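You operate a simulated robot arm through the tools that you are given. There is no shell and no other tool. Be economical: measure what you need, move in short steps, check, and stop when the job is done.

Carry out the task below with a simulated two-armed robot. There is one attempt and no reset: what you move stays moved.

Task
Put the medium green carton on the top of the store bench. Fetch the cream tub from the top of the narrow white belt and set it on the right end of the middle line belt. Put the carton labelled "Oat rings" from the top of the narrow white belt on the top of the trial line belt and the carton marked "Test" on the top of the wide white belt. Put the 100 g cream pouch from the top of the narrow white belt on the pale board with two outlines and the 50 g cream pouch on the top of the steel table at the narrow belt. The order is free. Set down upright: medium green carton, carton, cream pouch.

Only the result counts: the job must be done as asked and must still hold three seconds after the hand-in. Knocking over, shifting, dropping, spilling or breaking anything else fails it.

Robot
Two 7-joint arms with two-finger parallel grippers on one trunk, on a base that drives. Base frame: it is fixed to the floor where the robot stands at the start and does not move with it; the origin is under the middle of the robot, x ahead of it, y to its left, z up; the surface under the hand at the start is at about z = 82. Readings come in cm, degrees, newtons and seconds.
The left shoulder is at the start at [5, 17.7, 102.9], the right one opposite. With the tool pointing down near the work surface each hand reaches from about 10 to 68 cm from the robot's upright axis, wherever it stands, measured 20 degrees to its own side. Places, roughly: blue carton, low grey test carton, tall green cart [-225, -75, 75]; cream pouch [-250, -75, 75]; cream tub [-150, -100, 75]; pale board with two outlines (22x23x2 cm) [-240, -80, 80]; right end of the middle line belt (22x38 cm) [-518, -86, 76]; top of the steel table at the narrow belt [-80, -80, 80]; top of the store bench [50, 400, 80]; top of the trial line belt [-470, -250, 80]; top of the wide white belt [-150, -270, 80]. Payload 3.43 kg a hand.
The TCP of each hand is the grasp point between the finger pads, 3.4 cm short of the fingertips. In the tool frame z runs along the fingers and y along their closing line. Largest opening 12.8 cm; finger width 2.4, thickness 1.2; the body of the gripper, 4.8 by 13 cm, starts 9.6 cm behind the TCP.
Orientation is told as [roll, pitch, yaw] about the base's x, y, z axes, in that order, counted from this pose: with the fingers straight down and closing along the base's y, the tool's x points along the base's -x, its y along +y and its z along -z.

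Tools
- The arms move only by the tool jog_arm. It takes "left_moves", "right_moves" or both (then of equal length, played together; a hand with none holds still); each is a list of rows, each an object of numbers (a shift or turn left out is 0, a gripper value left out holds the last): "dx", "dy", "dz": the shift along the tool's x, y, z in cm; "rx", "ry", "rz": the turn, a rotation vector about the tool's x, y, z in degrees; "claw": the closure in counts, from 0 (fully open) to 255 (shut). In form: [{"dx": .., "dy": .., "dz": .., "rx": .., "ry": .., "rz": .., "claw": ..}, ...]. A call has 1 to 10 rows; each row shifts and turns the commanded pose from where the row before left it, along the tool's axes as they then stand. Rows are played at 5 a second. More than 5 cm and 8.6 degrees between two rows, or a gripper value outside its range, and nothing of the call is played. Where a pose cannot be reached the arm comes as near as it can. A force on the tool above 40 N (or 10 N above the force at the start of the call, whichever is more), or a blocked arm, ends the call early, and 0.2 s more pass. The fingers move at their own pace (about 10.8 cm/s each) and stop on an object; they squeeze with about 36 N. The grip force told is the motor's: it shows also when the fingers shut on nothing. Time passes only in rows, and 0.2 s behind the last, so rows that do not move let the fingers close. It gives the time, the measured TCP pose, the force on the tool (base axes), the opening and the grip force at its end, in the units of the frame above (readings bear some noise), with the torque about the TCP (base axes, N m) and any sound that the robot's microphone picked up.
- Cameras (640 x 400 px; columns grow to the right, rows downward): "scene" is now at [12.48, -7.56, 117.11]; the picture's right is [-0.78, -0.62, 0.00], its down [-0.43, 0.53, -0.73] and it looks along [0.45, -0.57, -0.68] (base axes); focal length 214 px, centre (320, 200). "left" rides on the left gripper at [7.6, 1.1, -16] in its tool frame; the picture's right is [-0.15, 0.99, 0.00], its down [-0.88, -0.13, -0.46] and it looks along [-0.45, -0.07, 0.89] (tool axes); focal length 234 px, centre (320, 200). "right" rides on the right gripper at [7.6, -1.1, -16] in its tool frame; the picture's right is [0.15, 0.99, 0.00], its down [-0.88, 0.13, -0.46] and it looks along [-0.45, 0.07, 0.89] (tool axes); focal length 234 px, centre (320, 200).
- grab_frame(camera): a new picture of that camera. The clock stands still meanwhile.
- slide_trunk(by): slides the trunk up (or, below 0, down) by that many cm; the arms and the scene camera ride with it, the base frame stays. It gives what a move gives, with no picture.
- base_move(legs): drives the robot by 1 to 6 legs, each [ahead, turn to the left] in cm and degrees, along the robot's own axes; the way and the turn of a leg run together, so that a leg with both is an arc; at most 150 cm and 180 degrees a leg. The arms and the cameras ride along, it lands a little off, and it stops where it bumps. It gives what a move gives.
- pan_tilt(pan, tilt): turns the head with the scene camera to pan (to the left, within 80 degrees either way) and tilt (down, from -29 to 69), counted from straight ahead of the robot. It gives what a move gives.
- pixel_to_xyz(camera, pixels): for up to 12 pixels [column, row] of the newest picture of that camera ("zoom" is the newest enlarged one), the place [x, y, z] in the base frame of the surface seen there, good to about 0.3 cm, but the place of the scene camera against the robot may be out by one fixed shift of up to 1.8 cm in any direction. The clock stands still meanwhile.
- close_up(camera, box): a new picture of the part [left, top, right, bottom] of that camera's present view, enlarged. The clock stands still meanwhile.
- hand_in(): hands the job in; it is judged then, once.

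Work in short steps. Measure before you move; look again where a grasp or a placing could have gone wrong, and mend it. You have 124 turns and 144 pictures in all, those below and enlarged ones among them. Open the grippers and draw the arms clear of the work before you hand the job in, unless the task says otherwise; then end with one line.

The tools are called as a command line: name --argument value ..., lists and objects as JSON in quotes. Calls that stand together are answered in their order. jog_arm: Moves the arms, as the interface text tells. Its arguments: {"type":"object","properties":{"left_moves":{"type":"array"},"right_moves":{"type":"array"}},"required":[]} The other tools are called the same way: slide_trunk (by) slides the trunk up or down; base_move (legs) drives the base; pan_tilt (pan, tilt) turns the head that bears the scene camera; grab_frame (camera) takes a picture; pixel_to_xyz (camera, pixels) gives the place of the surface under pixels of a picture; close_up (camera, box) takes an enlarged picture of a part of a camera's view; hand_in () hands the job in.

At the start:

```text
t: 0.0
left_position: [44.05, -0.7, 104.25]
left_orientation: [0.0, 0.0, 0.1]
left_wrist_force: [-0.1, -0.1, -0.4]
left_moment: [-0.01, 0.02, 0.02]
left_grip_width: 12.8
left_finger_force: 0.0
right_position: [36.44, -38.5, 104.28]
right_orientation: [0.0, 0.0, -0.1]
right_wrist_force: [0.1, 0.3, 0.6]
right_moment: [0.03, 0.0, -0.02]
right_grip_width: 12.8
right_finger_force: 0.0
trunk travel left (down, up): [-20.0, 20.1]
robot x, y, heading: [-0.18, -0.19, -0.1]
head pan, tilt: [-51.4, 43.2]
```

scene: 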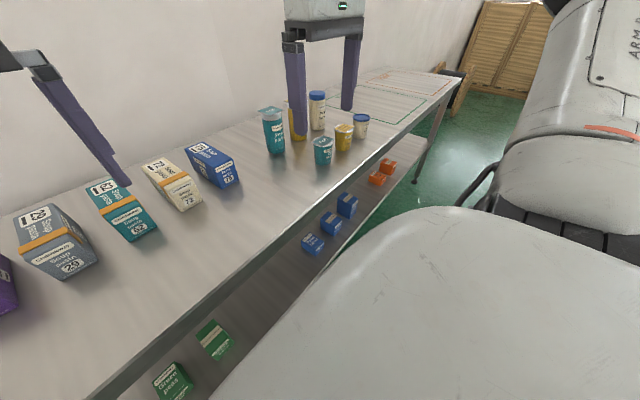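
right: 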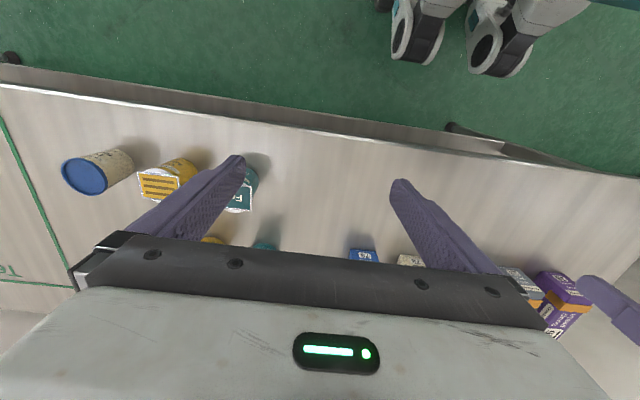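
left: 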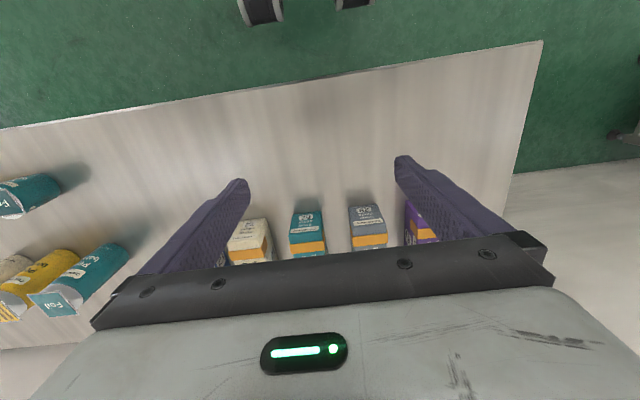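

The start pictures show a bench with cartons ahead of me; the listed places are elsewhere. I turn the head to survey the room.

pan_tilt --pan 80 --tilt 15

grab_frame --camera "scene"

pan_tilt --pan -80 --tilt 15

grab_frame --camera "scene"

```text
t: 2.1
left_position: [43.98, -0.65, 104.29]
left_orientation: [-0.1, 0.0, 0.1]
left_wrist_force: [0.6, -0.5, -0.8]
left_moment: [-0.02, 0.01, -0.02]
left_grip_width: 12.81
left_finger_force: 0.0
right_position: [36.26, -38.41, 104.33]
right_orientation: [0.0, 0.0, -0.1]
right_wrist_force: [0.3, 0.9, 1.1]
right_moment: [0.01, 0.02, 0.04]
right_grip_width: 12.79
right_finger_force: 0.0
trunk travel left (down, up): [-20.0, 20.1]
robot x, y, heading: [0.24, 0.36, 0.0]
head pan, tilt: [80.0, 15.0]
```

```text
140 pictures are left
```

scene: 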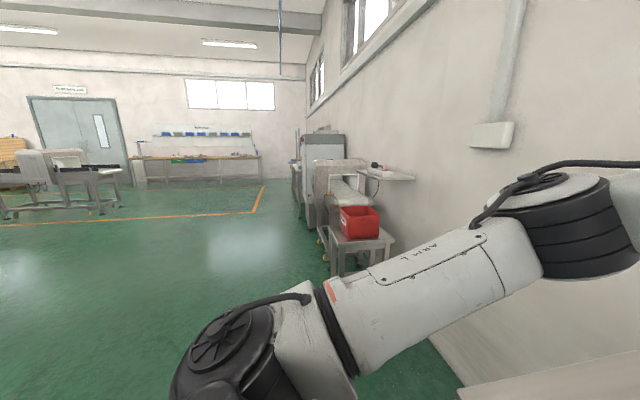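

```text
t: 4.6
left_position: [44.12, -0.63, 104.24]
left_orientation: [0.0, 0.0, 0.1]
left_wrist_force: [0.0, 0.4, -0.5]
left_moment: [-0.03, 0.02, 0.0]
left_grip_width: 12.82
left_finger_force: 0.0
right_position: [36.37, -38.47, 104.21]
right_orientation: [0.0, 0.0, -0.2]
right_wrist_force: [0.0, 0.4, -0.1]
right_moment: [0.02, 0.01, 0.03]
right_grip_width: 12.78
right_finger_force: 0.1
trunk travel left (down, up): [-20.0, 20.1]
robot x, y, heading: [0.04, -0.25, -0.0]
head pan, tilt: [-80.0, 15.0]
```

```text
139 pictures are left
```

scene: 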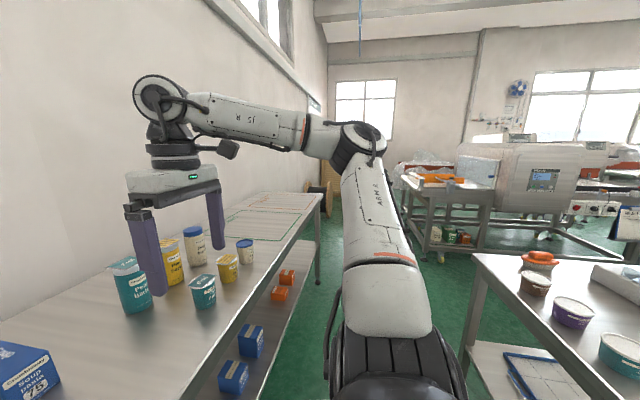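

The bench ahead holds cartons and a lower shelf with green cartons; the steel table is behind right. I look down at the bench ahead, left and right.

pan_tilt --pan -30 --tilt 60

grab_frame --camera "scene"

pan_tilt --pan 30 --tilt 50

grab_frame --camera "scene"

```text
t: 5.8
left_position: [44.01, -0.52, 104.31]
left_orientation: [-0.1, -0.1, 0.2]
left_wrist_force: [-0.3, 0.2, 0.5]
left_moment: [0.03, 0.0, 0.01]
left_grip_width: 12.83
left_finger_force: 0.1
right_position: [36.24, -38.46, 104.2]
right_orientation: [0.0, 0.0, -0.1]
right_wrist_force: [0.5, -0.3, -0.2]
right_moment: [0.02, 0.04, 0.01]
right_grip_width: 12.8
right_finger_force: 0.2
trunk travel left (down, up): [-20.0, 20.1]
robot x, y, heading: [-0.16, 0.36, -0.2]
head pan, tilt: [-30.0, 60.0]
```

```text
138 pictures are left
```

scene: 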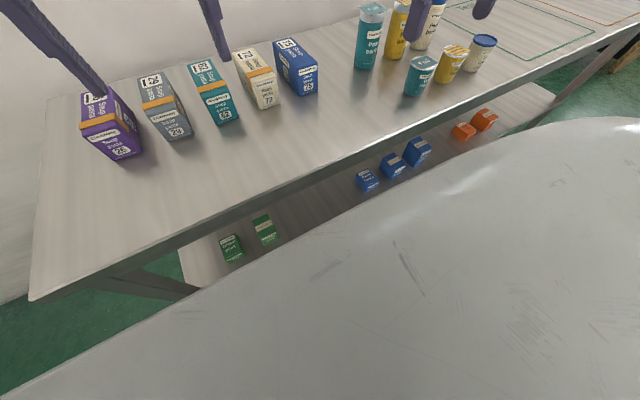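

```text
t: 7.1
left_position: [44.13, -0.58, 104.22]
left_orientation: [0.0, 0.0, 0.3]
left_wrist_force: [0.0, 0.3, -0.1]
left_moment: [-0.03, 0.02, -0.04]
left_grip_width: 12.8
left_finger_force: 0.2
right_position: [36.36, -38.41, 104.18]
right_orientation: [-0.1, 0.1, 0.0]
right_wrist_force: [-0.5, 0.1, 0.6]
right_moment: [-0.02, 0.02, 0.01]
right_grip_width: 12.79
right_finger_force: 0.0
trunk travel left (down, up): [-20.0, 20.1]
robot x, y, heading: [0.12, 0.1, -0.1]
head pan, tilt: [30.0, 50.0]
```

```text
137 pictures are left
```

scene: 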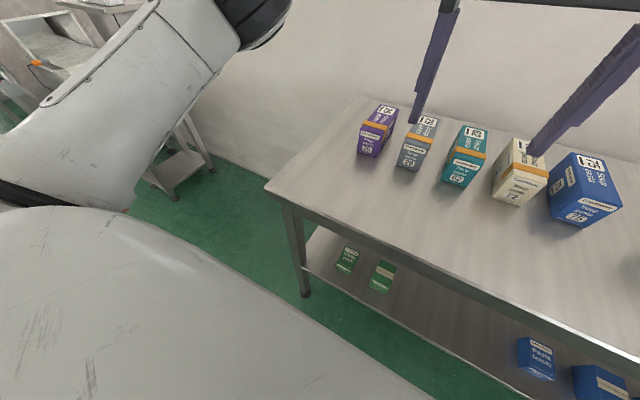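

Two green cartons stand on the lower shelf here, but the listed goods are at the narrow belt. I raise the trunk to clear the goods and turn left to look behind.

slide_trunk --by 12

base_move --legs '[[0, 90]]'

pan_tilt --pan 70 --tilt 20

grab_frame --camera "scene"

pan_tilt --pan 0 --tilt 15

grab_frame --camera "scene"

```text
t: 8.6
left_position: [44.08, -0.73, 116.34]
left_orientation: [0.0, 0.0, 0.1]
left_wrist_force: [-0.2, -0.8, -0.1]
left_moment: [0.03, -0.01, 0.04]
left_grip_width: 12.76
left_finger_force: 0.1
right_position: [36.29, -38.44, 116.27]
right_orientation: [0.0, 0.0, -0.1]
right_wrist_force: [0.2, -0.4, 0.4]
right_moment: [-0.01, -0.01, -0.02]
right_grip_width: 12.78
right_finger_force: 0.0
trunk travel left (down, up): [-32.0, 8.1]
robot x, y, heading: [-0.01, 0.1, -0.0]
head pan, tilt: [30.0, 50.0]
```

```text
t: 12.8
left_position: [0.0, 44.08, 116.21]
left_orientation: [-0.1, -0.1, 90.7]
left_wrist_force: [-0.5, -0.2, 0.5]
left_moment: [0.02, 0.03, -0.01]
left_grip_width: 12.8
left_finger_force: 0.0
right_position: [37.91, 36.88, 116.17]
right_orientation: [0.0, 0.0, 90.7]
right_wrist_force: [0.4, -0.1, 0.2]
right_moment: [0.02, -0.02, 0.02]
right_grip_width: 12.79
right_finger_force: 0.2
trunk travel left (down, up): [-32.0, 8.1]
robot x, y, heading: [-0.16, 0.03, 90.6]
head pan, tilt: [30.0, 50.0]
```

```text
t: 13.9
left_position: [-0.02, 44.01, 116.39]
left_orientation: [0.0, 0.0, 90.8]
left_wrist_force: [0.0, 0.0, 0.2]
left_moment: [0.0, 0.01, -0.03]
left_grip_width: 12.81
left_finger_force: 0.1
right_position: [38.01, 36.75, 116.31]
right_orientation: [0.0, 0.0, 90.7]
right_wrist_force: [0.4, 0.0, -0.5]
right_moment: [0.02, -0.05, -0.03]
right_grip_width: 12.8
right_finger_force: 0.0
trunk travel left (down, up): [-32.0, 8.1]
robot x, y, heading: [-0.09, -0.18, 90.6]
head pan, tilt: [70.0, 20.0]
```

```text
136 pictures are left
```

scene: 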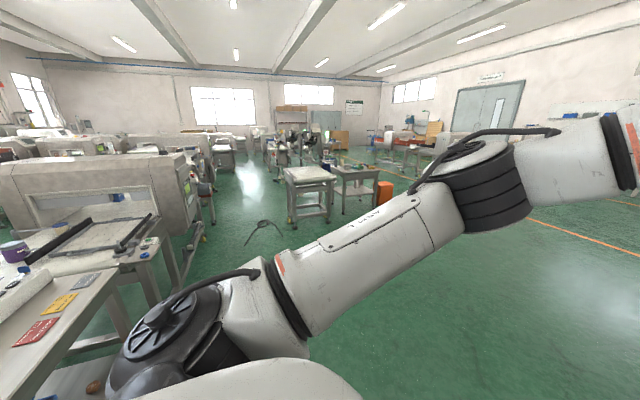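

```text
t: 15.3
left_position: [0.06, 44.12, 116.24]
left_orientation: [0.1, -0.1, 90.8]
left_wrist_force: [0.4, -0.2, 0.1]
left_moment: [0.0, 0.0, -0.02]
left_grip_width: 12.8
left_finger_force: 0.0
right_position: [37.89, 36.72, 116.23]
right_orientation: [0.0, 0.0, 90.6]
right_wrist_force: [-0.2, 0.4, 0.3]
right_moment: [0.0, 0.01, 0.0]
right_grip_width: 12.8
right_finger_force: 0.0
trunk travel left (down, up): [-32.0, 8.1]
robot x, y, heading: [0.11, 0.01, 90.8]
head pan, tilt: [0.0, 15.0]
```

```text
135 pictures are left
```

scene: 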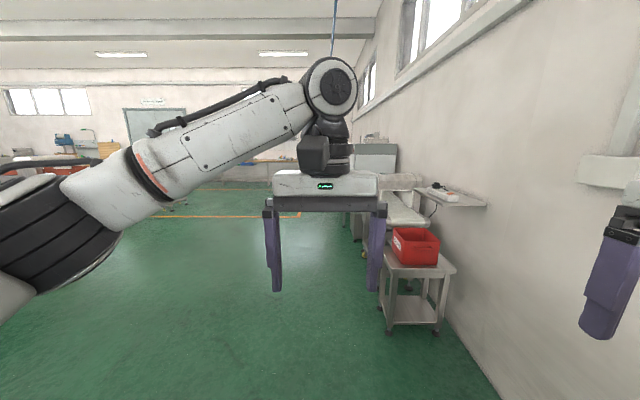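

The steel table and narrow belt lie to the left-behind; the floor along y≈0 toward −x looks free. I turn to heading 180, and drive ahead 100 cm with a slight look after.

base_move --legs '[[0, 89], [60, 0]]'

pan_tilt --pan 50 --tilt 30

grab_frame --camera "scene"

grab_frame --camera "left"

```text
t: 22.4
left_position: [-103.85, 2.43, 116.31]
left_orientation: [0.0, 0.0, 178.9]
left_wrist_force: [-0.1, -0.6, -1.2]
left_moment: [-0.01, -0.01, -0.02]
left_grip_width: 12.81
left_finger_force: 0.0
right_position: [-95.21, 40.13, 116.21]
right_orientation: [-0.1, 0.0, 178.7]
right_wrist_force: [0.2, 0.2, -0.7]
right_moment: [0.0, -0.01, 0.02]
right_grip_width: 12.79
right_finger_force: 0.1
trunk travel left (down, up): [-32.0, 8.1]
robot x, y, heading: [-60.06, 0.62, 178.4]
head pan, tilt: [0.0, 15.0]
```

```text
t: 23.6
left_position: [-103.89, 2.43, 116.31]
left_orientation: [0.1, 0.0, 178.9]
left_wrist_force: [0.2, -0.2, 0.6]
left_moment: [-0.01, -0.02, 0.0]
left_grip_width: 12.81
left_finger_force: 0.0
right_position: [-95.12, 40.15, 116.29]
right_orientation: [0.0, 0.0, 178.7]
right_wrist_force: [0.9, 0.7, 0.2]
right_moment: [-0.01, 0.03, 0.0]
right_grip_width: 12.8
right_finger_force: 0.1
trunk travel left (down, up): [-32.0, 8.1]
robot x, y, heading: [-60.07, 1.2, 178.6]
head pan, tilt: [50.0, 30.0]
```

```text
134 pictures are left
```

scene: 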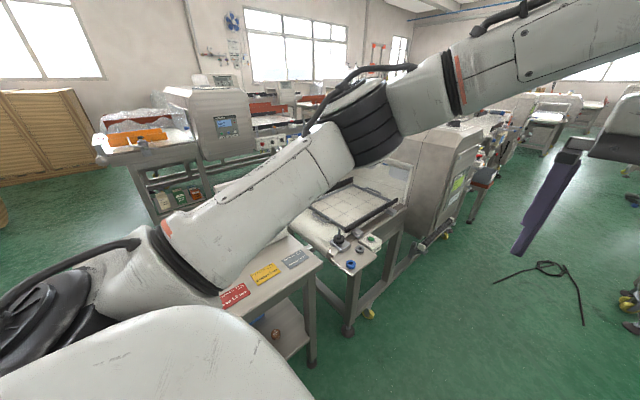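

```text
133 pictures are left
```

left: 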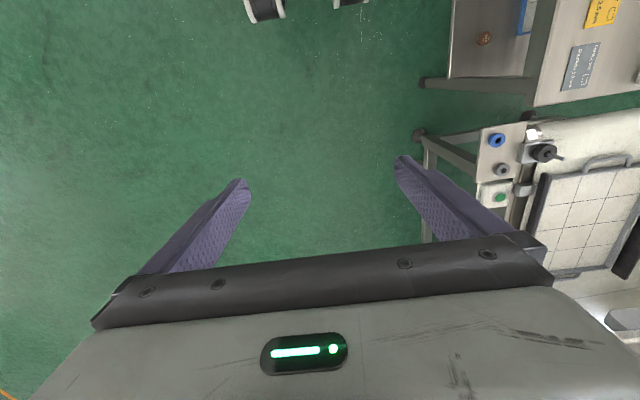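

I measure the table edges, belt, machine and the cable on the floor before driving on.

pixel_to_xyz --camera "scene" --pixels '[[320, 262], [308, 362], [347, 330], [370, 315], [355, 215], [400, 215], [425, 245], [470, 225], [500, 283], [545, 265], [583, 318], [350, 265]]'

pan_tilt --pan 10 --tilt 35

grab_frame --camera "scene"

```text
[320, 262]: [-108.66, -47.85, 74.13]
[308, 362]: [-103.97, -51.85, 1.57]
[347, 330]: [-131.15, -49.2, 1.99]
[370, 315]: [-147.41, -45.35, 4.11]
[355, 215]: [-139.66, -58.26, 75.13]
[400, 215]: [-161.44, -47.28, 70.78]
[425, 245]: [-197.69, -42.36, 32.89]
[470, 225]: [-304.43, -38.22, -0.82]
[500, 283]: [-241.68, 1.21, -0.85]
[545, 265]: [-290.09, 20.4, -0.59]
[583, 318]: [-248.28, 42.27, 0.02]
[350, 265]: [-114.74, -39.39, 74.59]
```

```text
t: 24.7
left_position: [-103.86, 2.54, 116.24]
left_orientation: [0.0, 0.0, 179.0]
left_wrist_force: [0.2, 0.7, 0.5]
left_moment: [-0.02, 0.0, 0.01]
left_grip_width: 12.81
left_finger_force: 0.1
right_position: [-95.26, 40.18, 116.19]
right_orientation: [0.1, 0.0, 178.8]
right_wrist_force: [-0.3, -0.3, -0.6]
right_moment: [0.02, 0.01, -0.04]
right_grip_width: 12.8
right_finger_force: 0.0
trunk travel left (down, up): [-32.0, 8.1]
robot x, y, heading: [-59.82, 0.81, 178.8]
head pan, tilt: [10.0, 35.0]
```

```text
132 pictures are left
```

scene: 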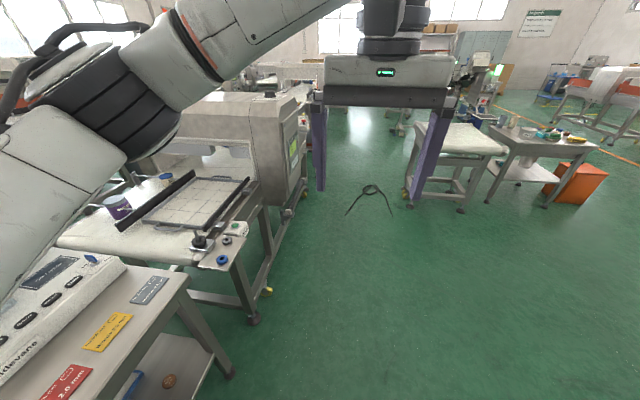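

Goods stand on the near section of the belt (purple tub at ~(118,205)). I drive 65 cm on and turn left to face the belt.

base_move --legs '[[65, 0], [0, 60]]'

pan_tilt --pan 10 --tilt 35

grab_frame --camera "scene"

pan_tilt --pan 50 --tilt 40

grab_frame --camera "scene"

```text
t: 31.0
left_position: [-149.98, -34.9, 116.33]
left_orientation: [0.0, 0.0, -121.5]
left_wrist_force: [0.8, 0.7, -0.6]
left_moment: [0.01, 0.01, -0.01]
left_grip_width: 12.81
left_finger_force: 0.1
right_position: [-178.2, -8.56, 116.19]
right_orientation: [0.1, 0.0, -121.5]
right_wrist_force: [0.4, 0.2, -0.6]
right_moment: [0.02, -0.01, 0.01]
right_grip_width: 12.77
right_finger_force: 0.1
trunk travel left (down, up): [-32.0, 8.1]
robot x, y, heading: [-126.56, 2.33, -121.4]
head pan, tilt: [10.0, 35.0]
```

```text
t: 31.6
left_position: [-149.96, -34.94, 116.3]
left_orientation: [0.0, 0.1, -121.5]
left_wrist_force: [0.5, 0.3, -0.7]
left_moment: [0.03, 0.02, -0.02]
left_grip_width: 12.8
left_finger_force: 0.1
right_position: [-178.11, -8.54, 116.28]
right_orientation: [0.0, -0.1, -121.7]
right_wrist_force: [0.2, -0.3, 0.3]
right_moment: [-0.01, 0.01, 0.03]
right_grip_width: 12.77
right_finger_force: 0.0
trunk travel left (down, up): [-32.0, 8.1]
robot x, y, heading: [-126.26, 2.58, -121.6]
head pan, tilt: [10.0, 35.0]
```

```text
131 pictures are left
```

scene: 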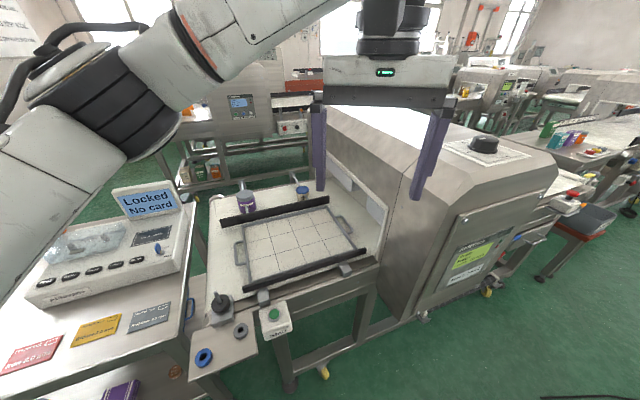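

```text
t: 32.7
left_position: [-149.98, -34.95, 116.3]
left_orientation: [0.0, 0.0, -121.5]
left_wrist_force: [-0.4, -0.5, -0.4]
left_moment: [-0.01, -0.02, 0.02]
left_grip_width: 12.8
left_finger_force: 0.0
right_position: [-178.22, -8.56, 116.21]
right_orientation: [0.1, 0.1, -121.5]
right_wrist_force: [0.2, 0.1, -0.5]
right_moment: [0.0, -0.02, 0.0]
right_grip_width: 12.8
right_finger_force: 0.0
trunk travel left (down, up): [-32.0, 8.1]
robot x, y, heading: [-126.61, 2.15, -121.7]
head pan, tilt: [50.0, 40.0]
```

```text
130 pictures are left
```

scene: 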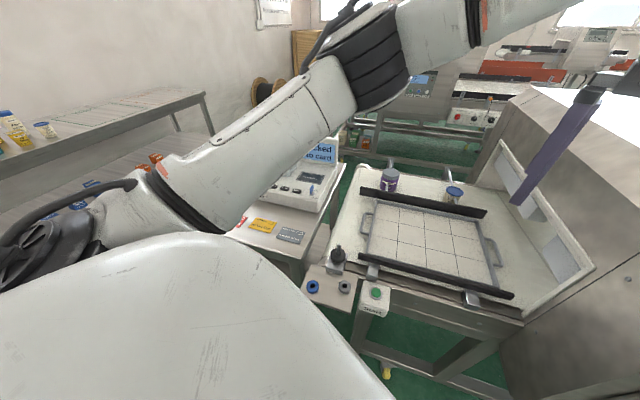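

The belt passes through a detector; controls and cards are on the table. I zoom in on both the controls and the goods beyond the machine.

close_up --camera "scene" --box '[220, 130, 400, 320]'

pan_tilt --pan 0 --tilt 25

close_up --camera "scene" --box '[120, 120, 360, 320]'

close_up --camera "scene" --box '[400, 60, 640, 210]'

```text
2.11 times, centred on (310, 225) of scene
```

zoom: 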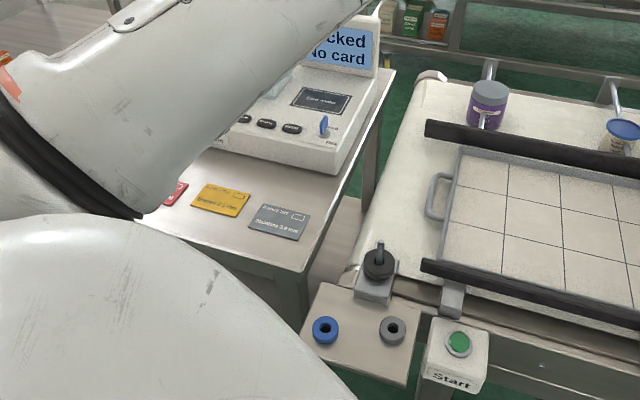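

```text
t: 33.9
left_position: [-149.94, -34.96, 116.29]
left_orientation: [0.0, 0.0, -121.6]
left_wrist_force: [-0.5, -0.3, 0.2]
left_moment: [-0.01, -0.02, 0.03]
left_grip_width: 12.79
left_finger_force: 0.0
right_position: [-178.08, -8.54, 116.21]
right_orientation: [0.0, 0.1, -121.7]
right_wrist_force: [-0.3, -0.1, -0.3]
right_moment: [0.0, 0.0, 0.04]
right_grip_width: 12.77
right_finger_force: 0.0
trunk travel left (down, up): [-32.0, 8.1]
robot x, y, heading: [-126.59, 2.11, -121.3]
head pan, tilt: [0.0, 25.0]
```

```text
2.00 times, centred on (240, 220) of scene
```

zoom: 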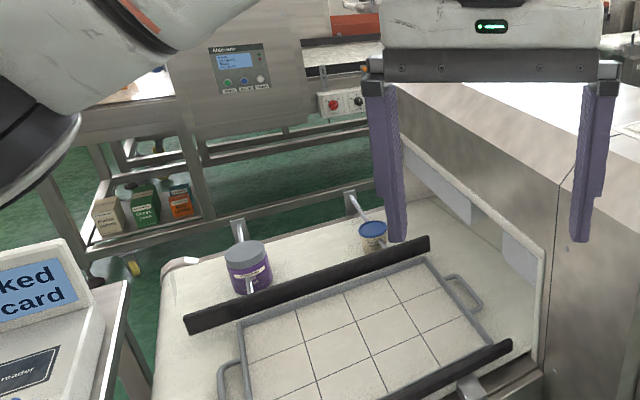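

```text
2.67 times, centred on (520, 135) of scene
```

zoom: 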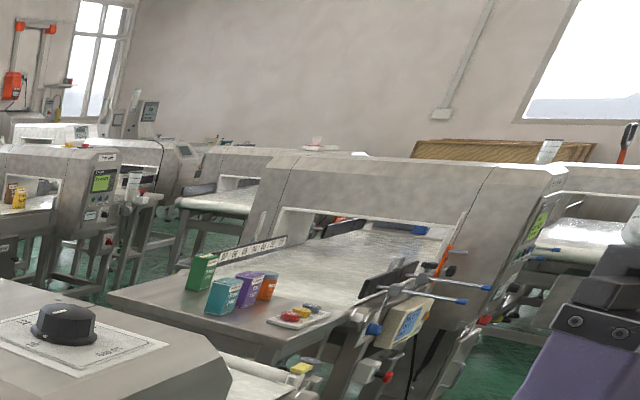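

The jar with the blue lid at zoom (372,235) may be the cream tub. I measure it and the machine, then drive further to see beyond the machine.

grab_frame --camera "scene"

pixel_to_xyz --camera "scene" --pixels '[[306, 234], [243, 250], [338, 155], [420, 170], [440, 260], [540, 190], [600, 150], [480, 146]]'

pan_tilt --pan -60 --tilt 30

grab_frame --camera "scene"

```text
126 pictures are left
```

scene: 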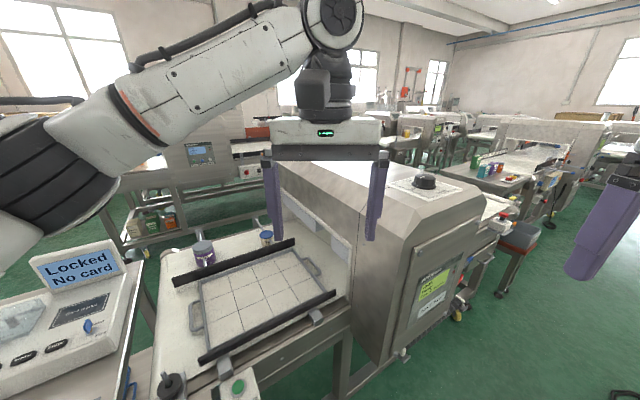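

```text
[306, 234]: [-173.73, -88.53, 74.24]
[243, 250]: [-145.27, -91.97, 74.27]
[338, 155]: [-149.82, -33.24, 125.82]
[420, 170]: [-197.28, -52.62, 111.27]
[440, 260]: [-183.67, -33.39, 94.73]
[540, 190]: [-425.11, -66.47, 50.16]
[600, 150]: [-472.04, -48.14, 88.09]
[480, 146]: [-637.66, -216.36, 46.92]
```

```text
t: 35.2
left_position: [-150.04, -34.87, 116.21]
left_orientation: [0.0, 0.0, -121.5]
left_wrist_force: [1.1, 0.0, 0.5]
left_moment: [-0.01, -0.01, -0.02]
left_grip_width: 12.81
left_finger_force: 0.1
right_position: [-178.12, -8.45, 116.24]
right_orientation: [0.0, -0.1, -121.6]
right_wrist_force: [0.2, -0.3, 0.7]
right_moment: [-0.01, 0.0, 0.01]
right_grip_width: 12.82
right_finger_force: 0.0
trunk travel left (down, up): [-32.0, 8.1]
robot x, y, heading: [-126.43, 2.43, -121.6]
head pan, tilt: [-60.0, 30.0]
```

```text
125 pictures are left
```

scene: 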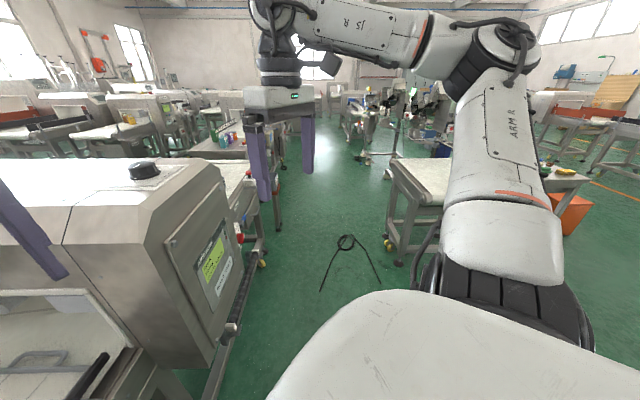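

I measure the cable, the right-hand table and the far part of the belt.

pixel_to_xyz --camera "scene" --pixels '[[320, 290], [345, 237], [380, 285], [388, 262], [392, 170], [262, 265], [258, 180], [240, 175], [240, 135], [220, 160], [400, 195], [275, 228]]'

close_up --camera "scene" --box '[180, 90, 340, 290]'

```text
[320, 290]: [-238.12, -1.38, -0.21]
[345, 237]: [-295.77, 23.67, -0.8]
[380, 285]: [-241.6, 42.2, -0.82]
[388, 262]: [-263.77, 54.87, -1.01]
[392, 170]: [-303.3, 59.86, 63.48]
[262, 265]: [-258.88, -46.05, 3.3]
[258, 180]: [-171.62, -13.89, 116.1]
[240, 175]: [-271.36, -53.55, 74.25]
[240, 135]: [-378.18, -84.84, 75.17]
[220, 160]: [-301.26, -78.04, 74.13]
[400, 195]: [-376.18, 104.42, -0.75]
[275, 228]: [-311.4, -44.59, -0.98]
```

```text
2.00 times, centred on (260, 190) of scene
```

zoom: 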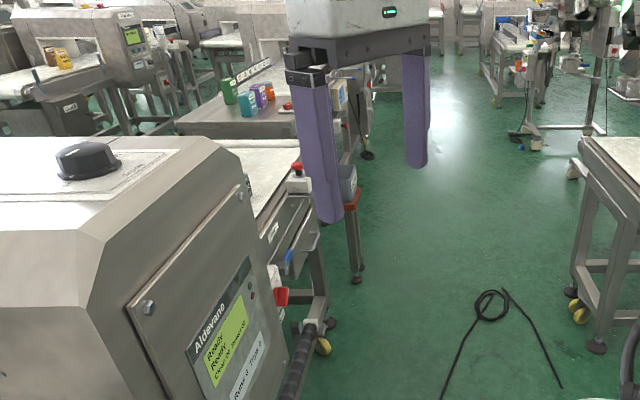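

I also want my own base footprint: the left picture earlier showed casters at its top. I turn back to heading 180, drive on 60 cm and look left over the machine.

base_move --legs '[[0, -58.5], [55, 0]]'

pan_tilt --pan 62 --tilt 30

grab_frame --camera "scene"

grab_frame --camera "left"

pixel_to_xyz --camera "left" --pixels '[[262, 8], [245, 5], [350, 3], [320, 100]]'

```text
t: 41.0
left_position: [-225.97, 4.12, 116.28]
left_orientation: [0.0, -0.1, 179.6]
left_wrist_force: [0.1, 0.8, -0.3]
left_moment: [0.01, -0.03, 0.03]
left_grip_width: 12.79
left_finger_force: 0.0
right_position: [-217.83, 41.81, 116.33]
right_orientation: [-0.1, 0.0, 179.5]
right_wrist_force: [-0.2, 0.9, -0.5]
right_moment: [-0.04, 0.0, -0.01]
right_grip_width: 12.8
right_finger_force: 0.0
trunk travel left (down, up): [-32.0, 8.1]
robot x, y, heading: [-181.76, 2.69, 179.4]
head pan, tilt: [-60.0, 30.0]
```

```text
t: 43.0
left_position: [-225.91, 4.01, 116.33]
left_orientation: [-0.1, 0.0, 179.5]
left_wrist_force: [-0.1, -0.5, -0.2]
left_moment: [-0.01, 0.0, 0.01]
left_grip_width: 12.8
left_finger_force: 0.1
right_position: [-217.61, 41.8, 116.27]
right_orientation: [0.0, -0.1, 179.3]
right_wrist_force: [-0.5, 0.3, -0.2]
right_moment: [-0.01, 0.01, 0.03]
right_grip_width: 12.79
right_finger_force: 0.0
trunk travel left (down, up): [-32.0, 8.1]
robot x, y, heading: [-181.79, 3.01, 179.4]
head pan, tilt: [62.0, 30.0]
```

```text
123 pictures are left
```

scene: 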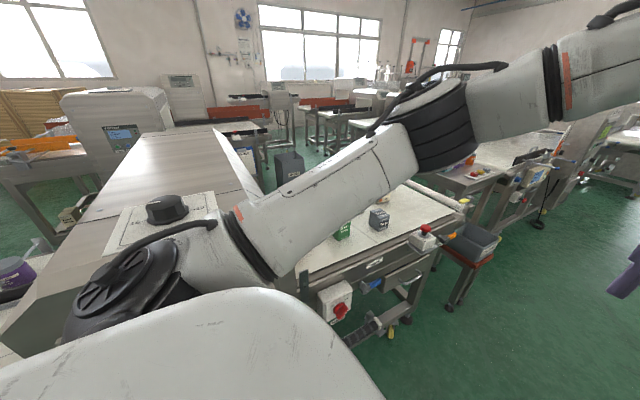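

```text
122 pictures are left
```

left: 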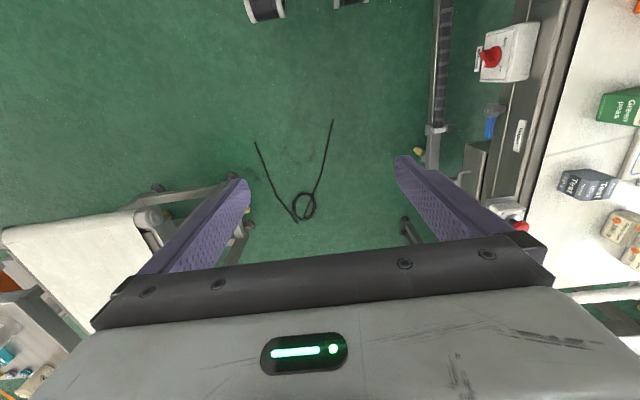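

```text
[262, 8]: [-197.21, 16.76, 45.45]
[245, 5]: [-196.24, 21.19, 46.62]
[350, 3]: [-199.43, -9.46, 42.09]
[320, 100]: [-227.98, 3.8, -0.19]
```

The exit side of the belt holds green peas, Test carton, cream pouches (left picture right edge). The cable lies where I'd stand on the north side, so I check the south aisle's width.

pixel_to_xyz --camera "scene" --pixels '[[77, 190], [100, 185], [290, 185], [305, 160], [215, 130], [430, 200], [380, 230], [380, 215], [342, 230], [475, 255], [30, 160], [480, 170]]'

pixel_to_xyz --camera "left" --pixels '[[620, 92], [590, 185], [585, 172], [615, 225], [632, 255], [560, 100], [535, 180], [505, 60], [550, 230]]'

close_up --camera "left" --box '[480, 60, 640, 300]'

close_up --camera "scene" --box '[0, 50, 320, 250]'

```text
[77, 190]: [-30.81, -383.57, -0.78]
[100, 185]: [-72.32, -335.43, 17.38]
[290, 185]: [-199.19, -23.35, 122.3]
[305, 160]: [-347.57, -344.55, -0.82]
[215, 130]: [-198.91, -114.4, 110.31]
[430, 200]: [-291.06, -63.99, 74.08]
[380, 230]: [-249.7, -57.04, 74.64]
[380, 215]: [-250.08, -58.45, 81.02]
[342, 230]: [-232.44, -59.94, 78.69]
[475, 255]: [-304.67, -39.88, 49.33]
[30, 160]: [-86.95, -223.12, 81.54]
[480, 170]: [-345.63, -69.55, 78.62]
```

```text
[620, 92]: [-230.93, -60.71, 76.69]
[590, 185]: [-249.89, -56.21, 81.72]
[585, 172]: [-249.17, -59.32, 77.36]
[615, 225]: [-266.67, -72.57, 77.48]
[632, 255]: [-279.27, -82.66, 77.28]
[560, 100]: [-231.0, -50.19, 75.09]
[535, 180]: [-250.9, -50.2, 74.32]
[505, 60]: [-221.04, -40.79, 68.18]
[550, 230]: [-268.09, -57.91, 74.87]
```

```text
1.67 times, centred on (560, 180) of left
```

zoom: 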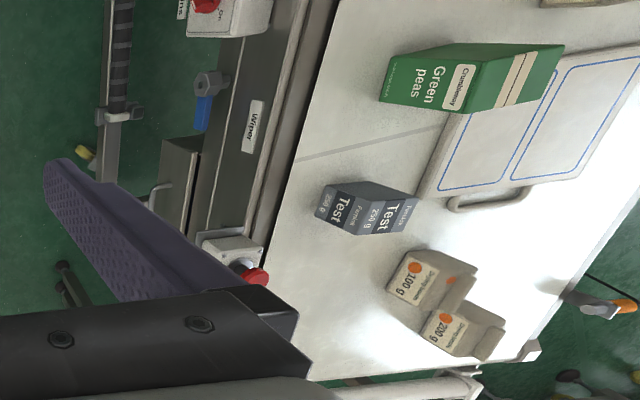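

```text
2.00 times, centred on (160, 150) of scene
```

zoom: 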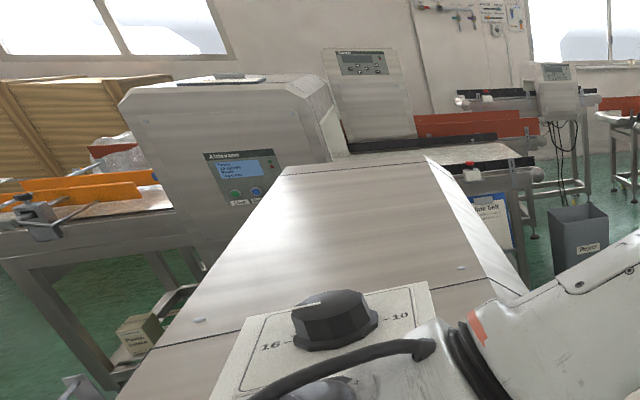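

Targets on the belt: green peas ≈(-231,-60), Test ≈(-250,-58), pouches 100 g ≈(-267,-72), 200 g ≈(-279,-82). I look straight down to learn my own footprint and inspect the cable closely.

pan_tilt --pan 0 --tilt 69

grab_frame --camera "scene"

close_up --camera "left" --box '[220, 0, 380, 100]'

close_up --camera "left" --box '[240, 110, 360, 230]'

pixel_to_xyz --camera "zoom" --pixels '[[340, 170], [300, 260], [350, 340], [260, 200], [320, 30], [420, 100], [200, 60], [450, 200], [180, 200]]'

```text
t: 44.3
left_position: [-225.83, 4.05, 116.27]
left_orientation: [0.0, 0.0, 179.5]
left_wrist_force: [-0.4, -0.4, 0.0]
left_moment: [-0.03, 0.01, 0.0]
left_grip_width: 12.79
left_finger_force: 0.1
right_position: [-217.83, 41.79, 116.23]
right_orientation: [0.0, -0.1, 179.4]
right_wrist_force: [0.6, -0.1, 0.4]
right_moment: [0.01, 0.05, -0.04]
right_grip_width: 12.79
right_finger_force: 0.0
trunk travel left (down, up): [-32.0, 8.1]
robot x, y, heading: [-181.67, 2.86, 179.4]
head pan, tilt: [0.0, 68.8]
```

```text
119 pictures are left
```

scene: 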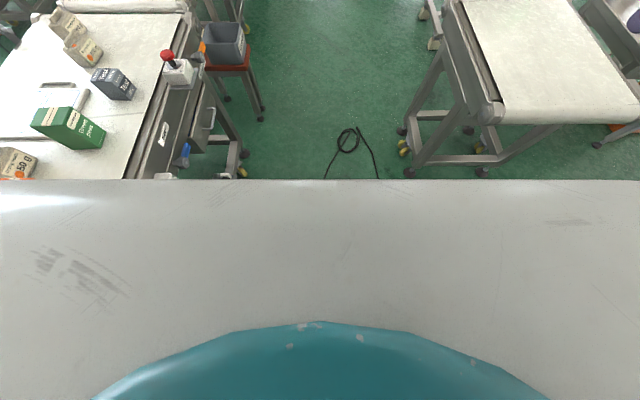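

```text
4.00 times, centred on (300, 50) of left
```

zoom: 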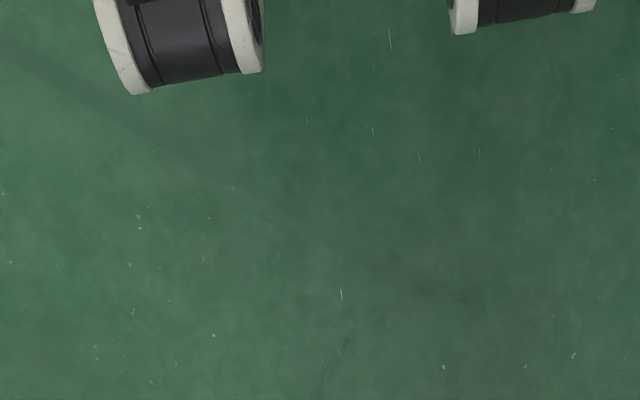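

```text
3.33 times, centred on (300, 170) of left
```

zoom: 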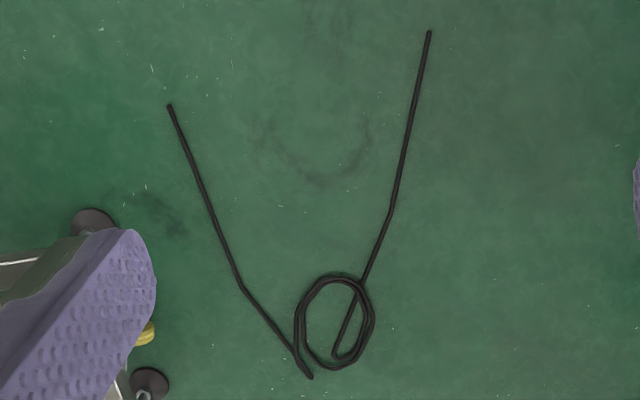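

```text
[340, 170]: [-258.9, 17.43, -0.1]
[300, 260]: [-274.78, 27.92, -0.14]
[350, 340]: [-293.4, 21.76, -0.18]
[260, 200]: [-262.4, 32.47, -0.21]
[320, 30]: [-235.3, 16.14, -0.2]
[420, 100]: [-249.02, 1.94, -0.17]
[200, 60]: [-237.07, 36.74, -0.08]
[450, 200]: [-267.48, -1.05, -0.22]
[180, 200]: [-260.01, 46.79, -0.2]
```

None of those pixels was right on the cable, so I probe the cable itself at (413,105), (388,215), (371,320), (210,210).

pixel_to_xyz --camera "zoom" --pixels '[[413, 105], [414, 105], [412, 105], [400, 165], [401, 165], [371, 320], [372, 322], [208, 210], [209, 210], [299, 320]]'

pixel_to_xyz --camera "scene" --pixels '[[20, 160], [5, 178], [75, 130], [45, 100], [85, 100], [115, 85], [85, 50], [65, 22], [160, 130], [235, 45], [255, 115], [10, 20]]'

close_up --camera "scene" --box '[0, 0, 200, 180]'

```text
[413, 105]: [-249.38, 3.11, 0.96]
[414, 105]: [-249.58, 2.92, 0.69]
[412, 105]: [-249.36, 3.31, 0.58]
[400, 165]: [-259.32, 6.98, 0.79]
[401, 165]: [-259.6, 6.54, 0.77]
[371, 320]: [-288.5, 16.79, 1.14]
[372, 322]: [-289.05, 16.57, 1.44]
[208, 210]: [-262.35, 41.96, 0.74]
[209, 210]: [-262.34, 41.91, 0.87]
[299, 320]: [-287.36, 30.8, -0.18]
```

```text
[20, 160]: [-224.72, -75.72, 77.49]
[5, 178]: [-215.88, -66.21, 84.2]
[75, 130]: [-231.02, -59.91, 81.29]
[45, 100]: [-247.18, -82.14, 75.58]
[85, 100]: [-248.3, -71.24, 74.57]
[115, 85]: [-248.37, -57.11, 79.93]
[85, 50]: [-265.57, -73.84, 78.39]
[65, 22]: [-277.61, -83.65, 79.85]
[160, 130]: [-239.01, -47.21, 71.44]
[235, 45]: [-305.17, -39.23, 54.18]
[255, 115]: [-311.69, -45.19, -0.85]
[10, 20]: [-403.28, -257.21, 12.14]
```

```text
2.22 times, centred on (100, 90) of scene
```

zoom: 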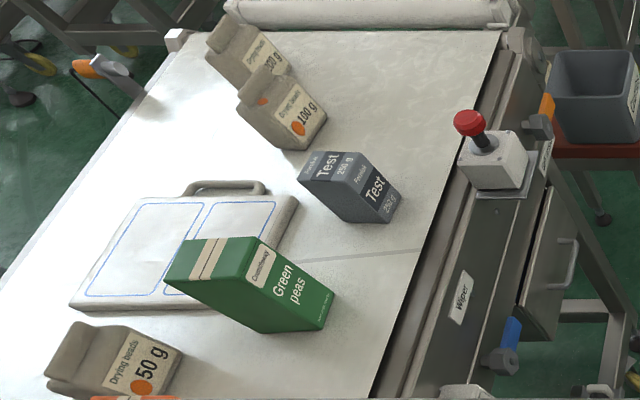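

The cable stands about 1 cm proud, so I'll avoid driving over it. I measure the green carton's size and other goods in the enlarged picture to know whether this is the "medium" one.

pixel_to_xyz --camera "zoom" --pixels '[[320, 322], [332, 298], [258, 242], [240, 305], [180, 243], [190, 275], [262, 325], [140, 395], [385, 218], [360, 155], [300, 178], [110, 305]]'

slide_trunk --by 8

pan_tilt --pan 48 --tilt 60

grab_frame --camera "scene"

```text
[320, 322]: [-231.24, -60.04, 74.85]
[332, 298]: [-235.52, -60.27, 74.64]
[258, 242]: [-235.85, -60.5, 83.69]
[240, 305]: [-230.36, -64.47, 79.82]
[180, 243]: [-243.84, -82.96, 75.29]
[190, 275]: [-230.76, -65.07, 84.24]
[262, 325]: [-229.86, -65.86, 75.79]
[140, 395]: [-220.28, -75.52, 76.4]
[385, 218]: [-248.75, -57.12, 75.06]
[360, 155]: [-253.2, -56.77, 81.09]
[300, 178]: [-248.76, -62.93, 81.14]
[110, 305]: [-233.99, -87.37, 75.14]
```

```text
t: 45.5
left_position: [-225.91, 3.99, 124.31]
left_orientation: [-0.1, 0.1, 179.5]
left_wrist_force: [0.5, -0.2, 0.4]
left_moment: [0.0, 0.02, 0.0]
left_grip_width: 12.78
left_finger_force: 0.0
right_position: [-217.73, 41.9, 124.12]
right_orientation: [0.0, -0.1, 179.3]
right_wrist_force: [0.4, 0.4, 0.4]
right_moment: [-0.01, -0.02, -0.02]
right_grip_width: 12.79
right_finger_force: 0.2
trunk travel left (down, up): [-40.0, 0.1]
robot x, y, heading: [-181.69, 2.81, 179.1]
head pan, tilt: [0.0, 68.8]
```

```text
t: 46.7
left_position: [-225.91, 4.1, 124.25]
left_orientation: [0.0, 0.0, 179.6]
left_wrist_force: [-0.3, 0.2, 0.3]
left_moment: [-0.01, 0.01, 0.0]
left_grip_width: 12.79
left_finger_force: 0.0
right_position: [-217.77, 41.74, 124.22]
right_orientation: [0.0, -0.1, 179.3]
right_wrist_force: [1.0, -0.3, -0.5]
right_moment: [-0.03, -0.02, -0.02]
right_grip_width: 12.78
right_finger_force: 0.1
trunk travel left (down, up): [-40.0, 0.1]
robot x, y, heading: [-181.53, 2.94, 179.6]
head pan, tilt: [48.0, 60.0]
```

```text
115 pictures are left
```

scene: 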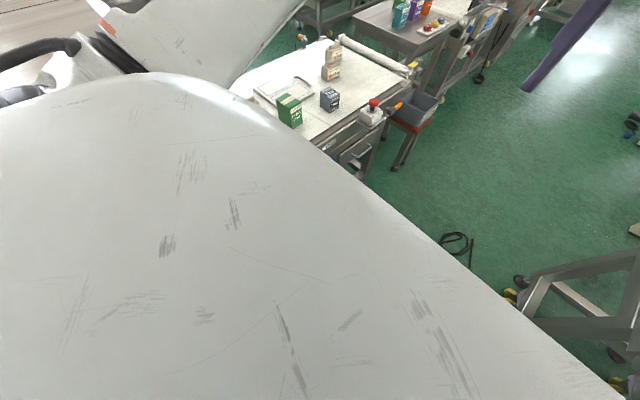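

Green peas here is ~6×6×9 cm, the "tall green" one; the medium green one is probably of the sized sets on the start bench's lower shelf. I drive back there to measure them.

base_move --legs '[[-150, 0], [-20, 0], [0, -179.5]]'

pan_tilt --pan 10 --tilt 55

grab_frame --camera "scene"

```text
t: 62.7
left_position: [30.74, -3.78, 124.16]
left_orientation: [0.0, 0.0, -3.5]
left_wrist_force: [0.0, -0.8, -0.4]
left_moment: [0.01, 0.0, 0.02]
left_grip_width: 12.79
left_finger_force: 0.1
right_position: [20.64, -40.99, 124.29]
right_orientation: [0.0, 0.0, -3.7]
right_wrist_force: [-0.8, 0.6, -0.3]
right_moment: [0.01, 0.01, 0.03]
right_grip_width: 12.81
right_finger_force: 0.1
trunk travel left (down, up): [-40.0, 0.1]
robot x, y, heading: [-13.23, -0.45, -3.6]
head pan, tilt: [48.0, 60.0]
```

```text
t: 63.7
left_position: [30.8, -3.65, 124.31]
left_orientation: [0.1, 0.1, -3.5]
left_wrist_force: [0.5, 0.3, 0.3]
left_moment: [0.0, -0.03, 0.01]
left_grip_width: 12.79
left_finger_force: 0.1
right_position: [20.61, -40.97, 124.28]
right_orientation: [0.0, -0.1, -3.6]
right_wrist_force: [-0.1, 0.4, -0.1]
right_moment: [0.01, 0.01, -0.05]
right_grip_width: 12.79
right_finger_force: 0.1
trunk travel left (down, up): [-40.0, 0.1]
robot x, y, heading: [-13.17, -0.17, -3.5]
head pan, tilt: [10.0, 55.0]
```

```text
114 pictures are left
```

scene: 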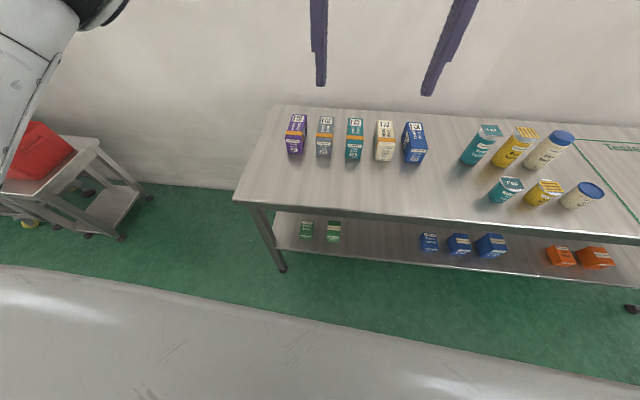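

I zoom in on the lower shelf and measure edges of green and blue cartons.

close_up --camera "scene" --box '[260, 190, 380, 280]'

pixel_to_xyz --camera "scene" --pixels '[[303, 224], [305, 238], [327, 224], [333, 241], [423, 235], [431, 249], [452, 235], [462, 254], [478, 236], [490, 256], [245, 200], [300, 253]]'

close_up --camera "scene" --box '[400, 190, 640, 290]'

```text
4.44 times, centred on (320, 235) of scene
```

zoom: 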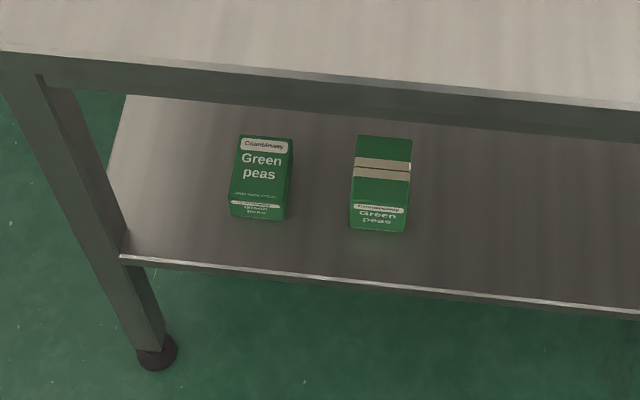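

```text
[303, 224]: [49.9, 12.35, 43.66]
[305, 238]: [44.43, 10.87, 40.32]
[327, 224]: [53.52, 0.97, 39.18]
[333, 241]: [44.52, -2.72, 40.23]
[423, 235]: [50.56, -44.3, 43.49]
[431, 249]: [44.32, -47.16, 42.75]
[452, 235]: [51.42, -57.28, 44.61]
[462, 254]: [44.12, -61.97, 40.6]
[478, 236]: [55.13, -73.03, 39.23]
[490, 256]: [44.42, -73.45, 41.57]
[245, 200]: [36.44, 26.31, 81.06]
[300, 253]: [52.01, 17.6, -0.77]
```

```text
2.67 times, centred on (520, 240) of scene
```

zoom: 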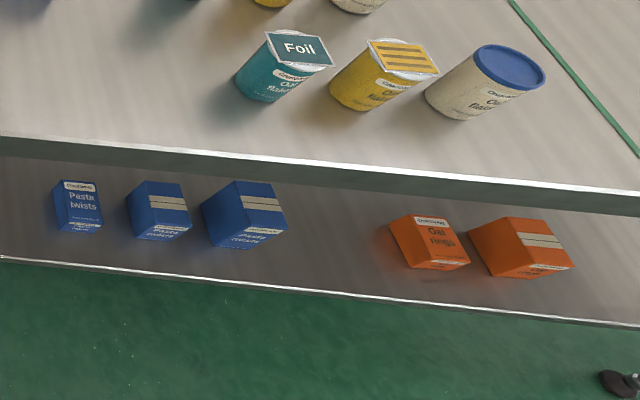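

The lying/standing cartons differ in size. I measure corners on enlarged views of greens.

close_up --camera "scene" --box '[290, 210, 350, 250]'

pixel_to_xyz --camera "zoom" --pixels '[[135, 110], [235, 120], [215, 245], [115, 240], [220, 288], [115, 280], [370, 115], [475, 120], [470, 255], [365, 248], [465, 310], [365, 300]]'

close_up --camera "scene" --box '[415, 225, 511, 265]'

pixel_to_xyz --camera "zoom" --pixels '[[50, 90], [105, 90], [125, 165], [70, 165], [240, 95], [320, 95], [345, 165], [255, 160], [430, 95], [530, 95], [555, 165], [450, 165]]'

```text
10.00 times, centred on (320, 230) of scene
```

zoom: 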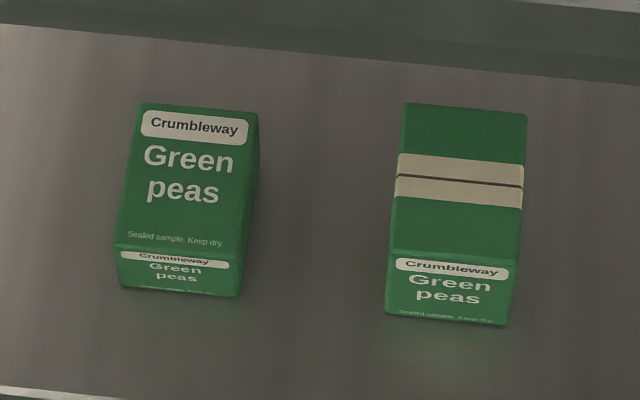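

```text
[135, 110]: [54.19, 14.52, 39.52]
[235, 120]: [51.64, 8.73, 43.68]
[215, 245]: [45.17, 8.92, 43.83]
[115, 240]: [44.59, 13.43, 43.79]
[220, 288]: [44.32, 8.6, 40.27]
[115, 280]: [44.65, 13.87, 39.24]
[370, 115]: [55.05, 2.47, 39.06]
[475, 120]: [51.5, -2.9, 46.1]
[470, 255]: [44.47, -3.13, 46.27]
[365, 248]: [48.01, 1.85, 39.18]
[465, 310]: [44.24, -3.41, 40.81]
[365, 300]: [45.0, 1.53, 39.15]
```

```text
6.67 times, centred on (463, 245) of scene
```

zoom: 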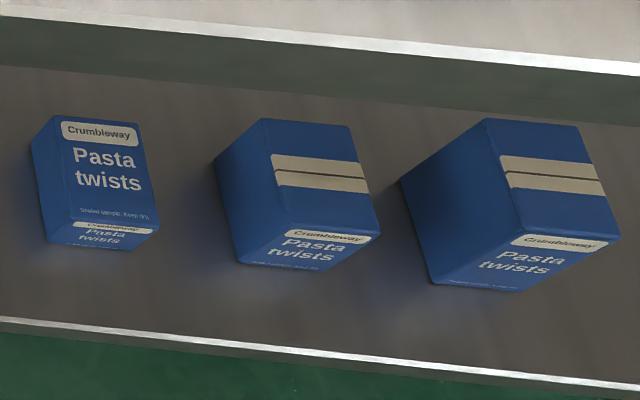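

```text
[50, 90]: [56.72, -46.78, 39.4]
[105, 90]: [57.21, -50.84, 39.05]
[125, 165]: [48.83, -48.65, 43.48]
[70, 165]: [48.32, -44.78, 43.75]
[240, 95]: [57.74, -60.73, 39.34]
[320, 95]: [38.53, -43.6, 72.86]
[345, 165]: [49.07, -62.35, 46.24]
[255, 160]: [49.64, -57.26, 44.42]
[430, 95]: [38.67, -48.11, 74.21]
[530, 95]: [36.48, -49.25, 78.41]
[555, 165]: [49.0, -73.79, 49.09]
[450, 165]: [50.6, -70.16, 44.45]
```

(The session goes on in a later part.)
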